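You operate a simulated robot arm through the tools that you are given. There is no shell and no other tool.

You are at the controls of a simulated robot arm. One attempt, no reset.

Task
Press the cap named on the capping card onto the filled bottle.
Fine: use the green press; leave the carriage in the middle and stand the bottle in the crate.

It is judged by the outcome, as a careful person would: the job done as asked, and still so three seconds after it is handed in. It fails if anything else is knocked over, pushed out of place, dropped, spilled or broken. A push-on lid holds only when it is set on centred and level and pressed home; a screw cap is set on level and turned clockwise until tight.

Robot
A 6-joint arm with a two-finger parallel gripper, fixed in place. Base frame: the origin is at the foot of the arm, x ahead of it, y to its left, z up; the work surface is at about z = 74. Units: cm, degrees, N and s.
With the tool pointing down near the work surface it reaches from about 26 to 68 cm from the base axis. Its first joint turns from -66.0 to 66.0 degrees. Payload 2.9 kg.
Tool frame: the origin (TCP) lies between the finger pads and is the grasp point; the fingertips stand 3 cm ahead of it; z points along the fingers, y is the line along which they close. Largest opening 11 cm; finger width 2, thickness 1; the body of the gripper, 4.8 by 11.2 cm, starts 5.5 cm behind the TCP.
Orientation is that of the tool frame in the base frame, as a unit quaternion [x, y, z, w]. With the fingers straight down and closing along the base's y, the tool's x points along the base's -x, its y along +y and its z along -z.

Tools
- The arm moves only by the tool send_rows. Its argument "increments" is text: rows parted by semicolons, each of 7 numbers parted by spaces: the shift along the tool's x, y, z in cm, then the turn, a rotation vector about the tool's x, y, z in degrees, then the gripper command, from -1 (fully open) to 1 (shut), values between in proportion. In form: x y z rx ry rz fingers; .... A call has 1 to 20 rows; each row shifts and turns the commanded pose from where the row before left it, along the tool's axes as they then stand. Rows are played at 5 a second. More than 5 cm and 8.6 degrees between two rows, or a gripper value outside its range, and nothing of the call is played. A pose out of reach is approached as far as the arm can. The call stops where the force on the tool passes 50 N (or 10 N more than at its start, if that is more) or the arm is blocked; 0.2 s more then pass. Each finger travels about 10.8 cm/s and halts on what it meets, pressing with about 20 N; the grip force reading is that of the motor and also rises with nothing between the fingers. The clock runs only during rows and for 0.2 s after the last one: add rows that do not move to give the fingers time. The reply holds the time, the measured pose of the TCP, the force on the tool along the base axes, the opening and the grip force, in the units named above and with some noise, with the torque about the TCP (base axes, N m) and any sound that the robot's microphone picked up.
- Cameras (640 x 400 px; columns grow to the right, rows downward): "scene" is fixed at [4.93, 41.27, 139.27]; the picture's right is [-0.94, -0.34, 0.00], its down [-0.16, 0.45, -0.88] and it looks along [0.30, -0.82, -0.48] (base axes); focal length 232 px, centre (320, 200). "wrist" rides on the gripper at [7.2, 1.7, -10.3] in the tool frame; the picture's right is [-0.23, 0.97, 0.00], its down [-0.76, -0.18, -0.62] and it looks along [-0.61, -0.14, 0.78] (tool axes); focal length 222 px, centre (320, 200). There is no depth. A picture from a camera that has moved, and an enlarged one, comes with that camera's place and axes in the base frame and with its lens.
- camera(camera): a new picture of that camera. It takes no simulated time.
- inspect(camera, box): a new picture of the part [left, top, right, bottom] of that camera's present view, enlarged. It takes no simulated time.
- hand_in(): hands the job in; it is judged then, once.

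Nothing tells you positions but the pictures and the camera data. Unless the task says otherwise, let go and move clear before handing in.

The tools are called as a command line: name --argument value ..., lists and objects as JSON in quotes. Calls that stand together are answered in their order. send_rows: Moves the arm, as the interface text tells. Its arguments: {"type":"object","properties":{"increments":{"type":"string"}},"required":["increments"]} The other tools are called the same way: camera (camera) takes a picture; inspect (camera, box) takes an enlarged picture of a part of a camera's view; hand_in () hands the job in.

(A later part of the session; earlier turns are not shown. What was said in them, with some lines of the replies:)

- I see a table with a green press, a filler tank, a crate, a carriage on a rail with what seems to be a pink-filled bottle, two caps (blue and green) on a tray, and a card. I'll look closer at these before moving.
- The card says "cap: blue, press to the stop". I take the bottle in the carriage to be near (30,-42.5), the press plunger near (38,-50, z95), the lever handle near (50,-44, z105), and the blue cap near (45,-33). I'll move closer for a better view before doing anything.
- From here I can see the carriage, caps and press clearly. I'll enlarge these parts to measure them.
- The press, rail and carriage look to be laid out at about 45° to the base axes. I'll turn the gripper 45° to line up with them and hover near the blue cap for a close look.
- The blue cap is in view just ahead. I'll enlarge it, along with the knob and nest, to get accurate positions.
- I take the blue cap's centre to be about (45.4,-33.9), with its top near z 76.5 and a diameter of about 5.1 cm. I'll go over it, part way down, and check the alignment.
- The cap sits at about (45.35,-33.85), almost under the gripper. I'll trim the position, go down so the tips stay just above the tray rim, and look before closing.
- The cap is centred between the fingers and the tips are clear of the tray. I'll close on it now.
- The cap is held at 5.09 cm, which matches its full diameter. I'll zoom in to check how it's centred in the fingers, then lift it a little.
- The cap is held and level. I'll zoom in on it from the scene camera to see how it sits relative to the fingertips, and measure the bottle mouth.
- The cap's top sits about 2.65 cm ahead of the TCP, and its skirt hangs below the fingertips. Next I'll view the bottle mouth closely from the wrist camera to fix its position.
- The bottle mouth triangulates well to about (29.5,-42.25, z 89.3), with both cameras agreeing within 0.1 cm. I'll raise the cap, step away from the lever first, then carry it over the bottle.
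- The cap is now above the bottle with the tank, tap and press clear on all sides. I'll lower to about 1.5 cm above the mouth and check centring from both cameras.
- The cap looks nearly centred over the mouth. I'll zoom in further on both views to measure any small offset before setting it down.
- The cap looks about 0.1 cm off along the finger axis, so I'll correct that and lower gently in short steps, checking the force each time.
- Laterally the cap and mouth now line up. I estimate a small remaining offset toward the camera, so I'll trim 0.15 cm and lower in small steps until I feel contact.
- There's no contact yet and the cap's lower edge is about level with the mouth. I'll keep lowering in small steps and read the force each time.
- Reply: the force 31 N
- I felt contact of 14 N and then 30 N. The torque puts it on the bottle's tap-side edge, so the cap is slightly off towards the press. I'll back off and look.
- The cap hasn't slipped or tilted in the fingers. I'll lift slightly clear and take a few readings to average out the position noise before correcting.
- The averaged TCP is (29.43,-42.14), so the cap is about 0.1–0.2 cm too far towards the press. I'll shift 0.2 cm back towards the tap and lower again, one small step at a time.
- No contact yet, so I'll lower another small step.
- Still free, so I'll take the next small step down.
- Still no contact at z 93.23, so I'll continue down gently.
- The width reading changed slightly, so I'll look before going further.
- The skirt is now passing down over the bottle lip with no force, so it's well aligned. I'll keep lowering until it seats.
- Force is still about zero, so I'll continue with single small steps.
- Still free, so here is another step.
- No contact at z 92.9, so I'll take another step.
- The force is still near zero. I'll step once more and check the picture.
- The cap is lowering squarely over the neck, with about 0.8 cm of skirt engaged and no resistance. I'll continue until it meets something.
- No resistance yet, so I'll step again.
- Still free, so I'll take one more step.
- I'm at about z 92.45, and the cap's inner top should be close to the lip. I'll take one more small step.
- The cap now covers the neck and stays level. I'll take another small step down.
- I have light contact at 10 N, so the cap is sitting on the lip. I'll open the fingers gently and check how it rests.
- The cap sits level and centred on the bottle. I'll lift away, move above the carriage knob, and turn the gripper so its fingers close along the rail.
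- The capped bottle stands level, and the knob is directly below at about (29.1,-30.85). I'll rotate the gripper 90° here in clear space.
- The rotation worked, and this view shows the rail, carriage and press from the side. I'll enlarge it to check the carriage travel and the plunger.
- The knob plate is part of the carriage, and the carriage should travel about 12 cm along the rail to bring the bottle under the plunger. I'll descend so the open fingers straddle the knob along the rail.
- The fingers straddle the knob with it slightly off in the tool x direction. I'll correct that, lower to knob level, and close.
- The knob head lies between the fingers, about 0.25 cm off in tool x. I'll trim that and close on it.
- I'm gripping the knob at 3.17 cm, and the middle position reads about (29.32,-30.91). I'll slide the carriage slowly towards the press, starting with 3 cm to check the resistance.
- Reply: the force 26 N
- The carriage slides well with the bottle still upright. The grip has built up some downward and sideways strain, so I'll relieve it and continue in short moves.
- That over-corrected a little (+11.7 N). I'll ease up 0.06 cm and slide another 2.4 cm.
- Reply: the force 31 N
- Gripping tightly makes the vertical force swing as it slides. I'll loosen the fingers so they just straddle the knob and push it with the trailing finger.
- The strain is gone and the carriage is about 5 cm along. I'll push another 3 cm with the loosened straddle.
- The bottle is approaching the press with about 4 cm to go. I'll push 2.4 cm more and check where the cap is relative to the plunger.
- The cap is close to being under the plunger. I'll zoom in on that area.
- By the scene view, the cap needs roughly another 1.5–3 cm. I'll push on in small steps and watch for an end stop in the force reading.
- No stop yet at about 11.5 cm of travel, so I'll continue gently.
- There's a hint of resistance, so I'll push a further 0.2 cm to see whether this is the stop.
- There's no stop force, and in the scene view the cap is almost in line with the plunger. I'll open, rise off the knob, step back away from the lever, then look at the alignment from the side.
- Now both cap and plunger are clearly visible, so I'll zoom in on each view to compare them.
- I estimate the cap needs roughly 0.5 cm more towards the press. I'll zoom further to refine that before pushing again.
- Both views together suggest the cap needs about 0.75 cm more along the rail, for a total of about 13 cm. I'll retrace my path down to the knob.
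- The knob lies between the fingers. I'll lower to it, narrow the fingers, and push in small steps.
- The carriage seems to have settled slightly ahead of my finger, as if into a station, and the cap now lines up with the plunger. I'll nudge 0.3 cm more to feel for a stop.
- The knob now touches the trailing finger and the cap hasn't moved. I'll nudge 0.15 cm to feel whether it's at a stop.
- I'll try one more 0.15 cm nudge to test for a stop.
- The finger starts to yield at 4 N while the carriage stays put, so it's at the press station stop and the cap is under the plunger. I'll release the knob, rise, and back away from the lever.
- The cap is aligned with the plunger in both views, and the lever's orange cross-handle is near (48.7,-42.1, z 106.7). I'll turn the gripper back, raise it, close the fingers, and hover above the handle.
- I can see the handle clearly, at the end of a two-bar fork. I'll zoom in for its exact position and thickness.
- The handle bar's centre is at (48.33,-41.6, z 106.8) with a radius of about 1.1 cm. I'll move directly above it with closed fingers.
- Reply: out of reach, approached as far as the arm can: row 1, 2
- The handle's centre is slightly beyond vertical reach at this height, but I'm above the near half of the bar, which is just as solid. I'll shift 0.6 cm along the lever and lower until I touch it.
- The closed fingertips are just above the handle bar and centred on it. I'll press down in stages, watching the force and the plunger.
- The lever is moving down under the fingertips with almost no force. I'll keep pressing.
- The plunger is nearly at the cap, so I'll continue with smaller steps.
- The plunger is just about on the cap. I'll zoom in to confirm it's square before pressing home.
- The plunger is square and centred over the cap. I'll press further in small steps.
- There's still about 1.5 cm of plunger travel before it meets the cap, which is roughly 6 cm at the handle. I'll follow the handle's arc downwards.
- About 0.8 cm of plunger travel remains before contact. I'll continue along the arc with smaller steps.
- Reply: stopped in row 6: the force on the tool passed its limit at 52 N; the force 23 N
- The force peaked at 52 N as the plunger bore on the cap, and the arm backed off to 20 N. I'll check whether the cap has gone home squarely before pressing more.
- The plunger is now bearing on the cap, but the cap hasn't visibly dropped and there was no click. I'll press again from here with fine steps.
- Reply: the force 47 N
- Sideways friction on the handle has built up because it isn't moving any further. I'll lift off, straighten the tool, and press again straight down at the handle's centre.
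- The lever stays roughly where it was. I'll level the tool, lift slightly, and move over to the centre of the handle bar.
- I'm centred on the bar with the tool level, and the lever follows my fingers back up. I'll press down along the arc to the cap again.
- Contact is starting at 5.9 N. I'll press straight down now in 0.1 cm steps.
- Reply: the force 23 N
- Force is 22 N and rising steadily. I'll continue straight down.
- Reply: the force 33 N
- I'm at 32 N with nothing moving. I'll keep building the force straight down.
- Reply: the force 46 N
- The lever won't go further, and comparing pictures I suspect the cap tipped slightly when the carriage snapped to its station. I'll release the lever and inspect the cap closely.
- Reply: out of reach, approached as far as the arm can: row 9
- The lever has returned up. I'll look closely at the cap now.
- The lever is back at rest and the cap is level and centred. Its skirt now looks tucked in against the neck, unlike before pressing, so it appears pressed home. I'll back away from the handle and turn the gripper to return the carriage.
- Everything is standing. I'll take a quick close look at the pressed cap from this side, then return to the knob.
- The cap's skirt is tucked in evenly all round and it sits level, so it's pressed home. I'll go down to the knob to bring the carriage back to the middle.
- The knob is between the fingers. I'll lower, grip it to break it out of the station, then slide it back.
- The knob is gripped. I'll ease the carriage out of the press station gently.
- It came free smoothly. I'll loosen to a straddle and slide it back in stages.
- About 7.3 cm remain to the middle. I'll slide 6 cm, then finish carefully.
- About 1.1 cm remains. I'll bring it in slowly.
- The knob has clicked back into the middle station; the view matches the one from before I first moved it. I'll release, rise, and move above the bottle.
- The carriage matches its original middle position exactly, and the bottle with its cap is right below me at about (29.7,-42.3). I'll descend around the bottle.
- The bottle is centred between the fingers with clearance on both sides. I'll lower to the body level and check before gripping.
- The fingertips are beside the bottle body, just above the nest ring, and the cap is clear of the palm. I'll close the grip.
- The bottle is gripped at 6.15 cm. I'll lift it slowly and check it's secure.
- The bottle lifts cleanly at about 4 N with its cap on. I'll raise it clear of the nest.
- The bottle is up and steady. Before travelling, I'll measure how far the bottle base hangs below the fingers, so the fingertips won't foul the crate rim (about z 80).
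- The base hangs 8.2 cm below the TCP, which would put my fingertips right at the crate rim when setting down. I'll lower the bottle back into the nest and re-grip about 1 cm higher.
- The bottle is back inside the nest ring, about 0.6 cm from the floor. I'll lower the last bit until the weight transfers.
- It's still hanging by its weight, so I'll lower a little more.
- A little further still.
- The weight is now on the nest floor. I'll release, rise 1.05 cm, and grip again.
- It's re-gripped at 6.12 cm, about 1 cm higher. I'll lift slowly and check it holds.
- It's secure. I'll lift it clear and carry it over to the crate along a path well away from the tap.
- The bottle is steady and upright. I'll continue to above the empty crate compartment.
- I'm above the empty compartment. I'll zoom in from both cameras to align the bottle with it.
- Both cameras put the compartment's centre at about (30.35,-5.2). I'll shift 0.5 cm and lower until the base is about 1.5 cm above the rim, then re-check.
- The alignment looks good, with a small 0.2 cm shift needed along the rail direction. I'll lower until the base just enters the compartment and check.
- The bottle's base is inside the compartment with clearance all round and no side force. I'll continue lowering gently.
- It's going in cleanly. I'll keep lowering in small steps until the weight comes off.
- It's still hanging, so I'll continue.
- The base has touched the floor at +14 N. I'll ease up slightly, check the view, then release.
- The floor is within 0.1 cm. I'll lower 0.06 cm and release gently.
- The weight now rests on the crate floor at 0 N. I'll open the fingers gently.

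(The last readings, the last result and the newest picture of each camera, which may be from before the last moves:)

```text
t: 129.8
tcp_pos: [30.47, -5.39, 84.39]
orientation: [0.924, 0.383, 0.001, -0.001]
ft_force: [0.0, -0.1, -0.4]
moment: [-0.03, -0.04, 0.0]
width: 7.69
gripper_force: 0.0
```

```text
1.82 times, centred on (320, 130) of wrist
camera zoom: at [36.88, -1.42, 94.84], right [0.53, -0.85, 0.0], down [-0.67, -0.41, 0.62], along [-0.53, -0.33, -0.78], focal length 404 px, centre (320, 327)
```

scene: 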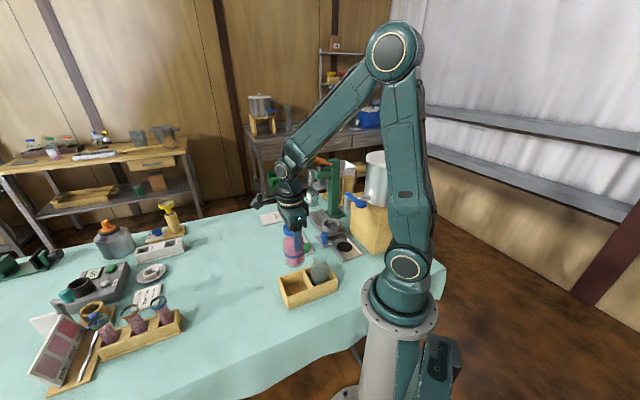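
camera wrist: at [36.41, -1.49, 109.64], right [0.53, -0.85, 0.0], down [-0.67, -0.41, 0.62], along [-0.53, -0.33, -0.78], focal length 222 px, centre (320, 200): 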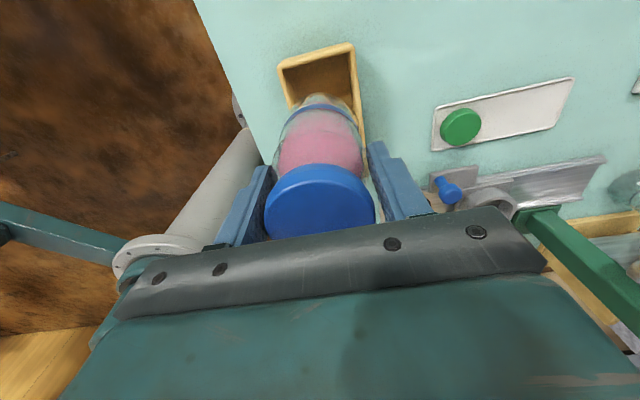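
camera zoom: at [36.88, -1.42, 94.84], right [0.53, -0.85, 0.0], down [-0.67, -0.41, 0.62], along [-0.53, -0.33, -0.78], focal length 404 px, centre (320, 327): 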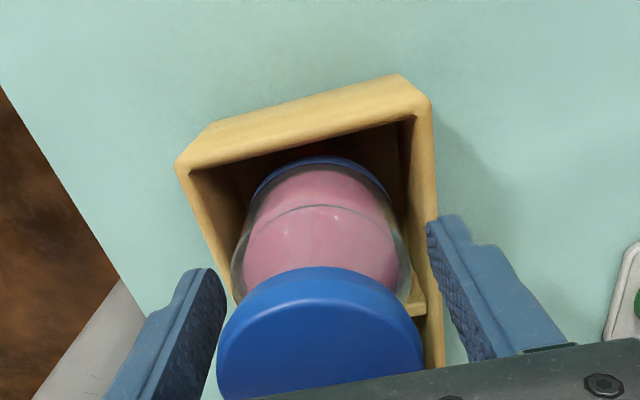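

The bottle stands upright in the compartment with the fingers open. I'll lift straight up and clear.

send_rows --increments "0 0 -1 0 0 0 -0.4; 0 0 -2 0 0 0 -0.4; 0 0 -3 0 0 0 -0.4; 0 0 -4 0 0 0 -0.4; 0 0 -4 0 0 0 -0.4; 0 0 -4 0 0 0 -0.4; 0 0 -4 0 0 0 -0.4; 0 -3 0 0 0 0 -0.4; 0 -3 0 0 0 0 -0.4; 0 0 0 0 0 0 -0.4; 0 0 0 0 0 0 -0.4"

camera --camera "scene"

inspect --camera "scene" --box '[270, 240, 350, 315]'

inspect --camera "scene" --box '[265, 140, 405, 270]'

camera --camera "wrist"

```text
t: 132.2
tcp_pos: [26.23, -1.32, 106.42]
orientation: [0.924, 0.383, 0.0, -0.001]
ft_force: [0.0, -0.3, 0.7]
moment: [-0.01, 0.03, -0.02]
width: 7.68
gripper_force: 0.1
```

```text
taken
```

scene: 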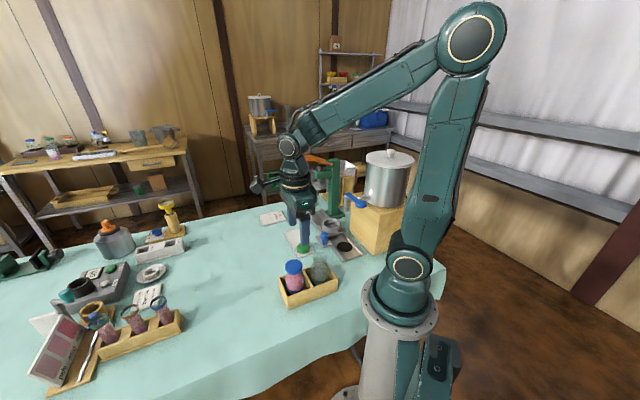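

```text
5.33 times, centred on (310, 278) of scene
camera zoom: at [4.93, 41.27, 139.27], right [-0.94, -0.34, 0.0], down [-0.16, 0.45, -0.88], along [0.3, -0.82, -0.48], focal length 1236 px, centre (373, -213)
```

zoom: 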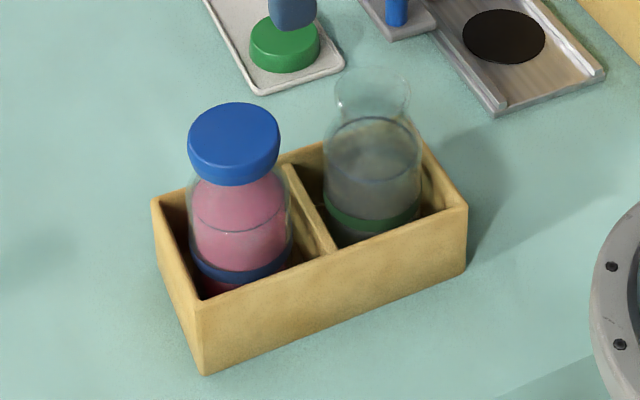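

```text
3.08 times, centred on (335, 205) of scene
camera zoom: at [4.93, 41.27, 139.27], right [-0.94, -0.34, 0.0], down [-0.16, 0.45, -0.88], along [0.3, -0.82, -0.48], focal length 713 px, centre (274, 185)
```

zoom: 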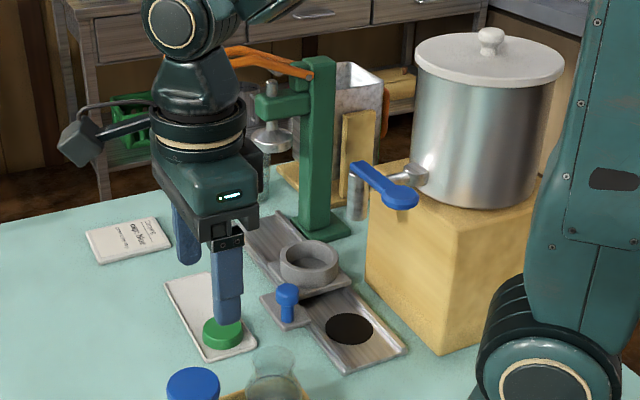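

```text
taken
camera wrist: at [32.54, 2.73, 116.86], right [0.53, -0.85, 0.0], down [-0.67, -0.41, 0.62], along [-0.53, -0.33, -0.78], focal length 222 px, centre (320, 200)
```

wrist: 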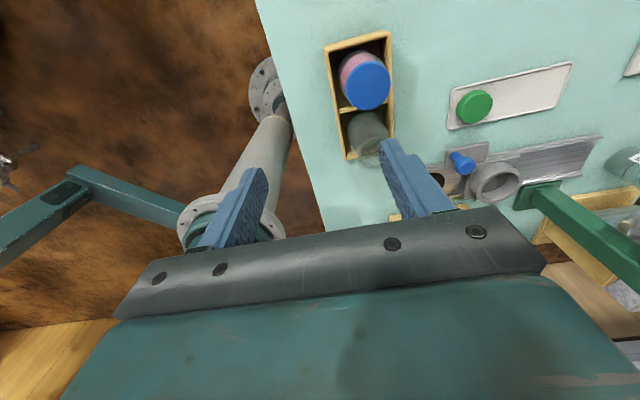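

The bottle stands upright in the crate with the blue cap on, and the carriage is in the middle. I'll take one last close look at the cap, carriage and press.

inspect --camera "scene" --box '[280, 255, 312, 300]'

inspect --camera "wrist" --box '[310, 20, 640, 220]'

inspect --camera "scene" --box '[305, 195, 345, 245]'

```text
8.89 times, centred on (296, 278) of scene
camera zoom: at [4.93, 41.27, 139.27], right [-0.94, -0.34, 0.0], down [-0.16, 0.45, -0.88], along [0.3, -0.82, -0.48], focal length 2060 px, centre (533, -489)
```

zoom: 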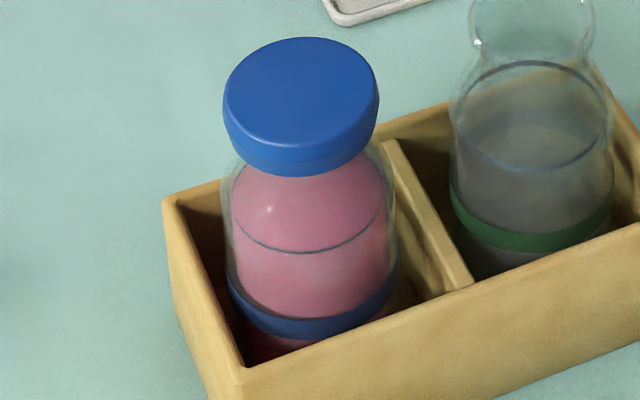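

```text
1.94 times, centred on (475, 120) of wrist
camera zoom: at [32.54, 2.73, 116.86], right [0.53, -0.85, 0.0], down [-0.67, -0.41, 0.62], along [-0.53, -0.33, -0.78], focal length 431 px, centre (19, 355)
```

zoom: 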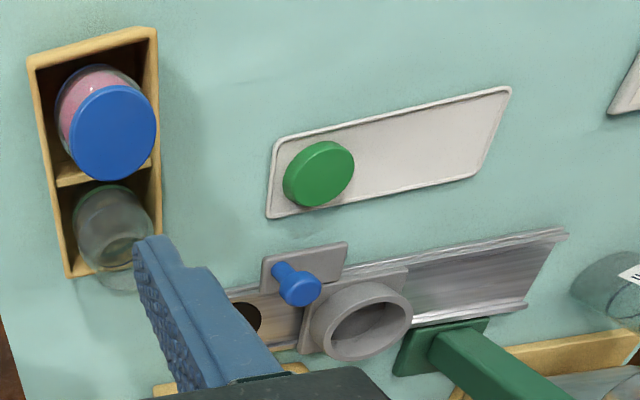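

```text
8.00 times, centred on (325, 220) of scene
camera zoom: at [4.93, 41.27, 139.27], right [-0.94, -0.34, 0.0], down [-0.16, 0.45, -0.88], along [0.3, -0.82, -0.48], focal length 1854 px, centre (280, 40)
```

zoom: 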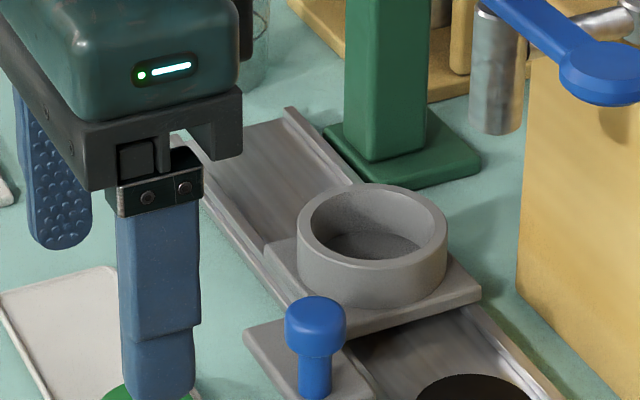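

The pressed blue cap is level, with its skirt evenly tucked in. The bottle stands upright in the crate, the carriage is back in its original middle position, and nothing else has moved. The gripper is clear, so I'm handing in the job.

hand_in

```text
The job is handed in.
```

I pressed the blue cap named on the card onto the filled bottle with the green press and handed the job in. The result hasn't come back to me.

- **Cap:** it went on centred and level. I pressed the lever until it would go no further, at up to about 50 N on the handle. Afterwards the cap's skirt looked evenly tucked in against the neck, which I took as pressed home. I heard no click and did not pull on the cap to test it.
- **Carriage:** I slid it to the press and back. It settled into its middle position, and the view matches the one from the start.
- **Bottle:** it stands upright in the free compartment of the crate, with the cap still on.
- **Everything else:** the final pictures show nothing knocked over or pushed out of place. The gripper was open and clear when I handed in.

While first setting the cap down I touched the bottle's lip off-centre at about 30 N. I backed off, corrected the position and set it again; nothing slipped or tipped.
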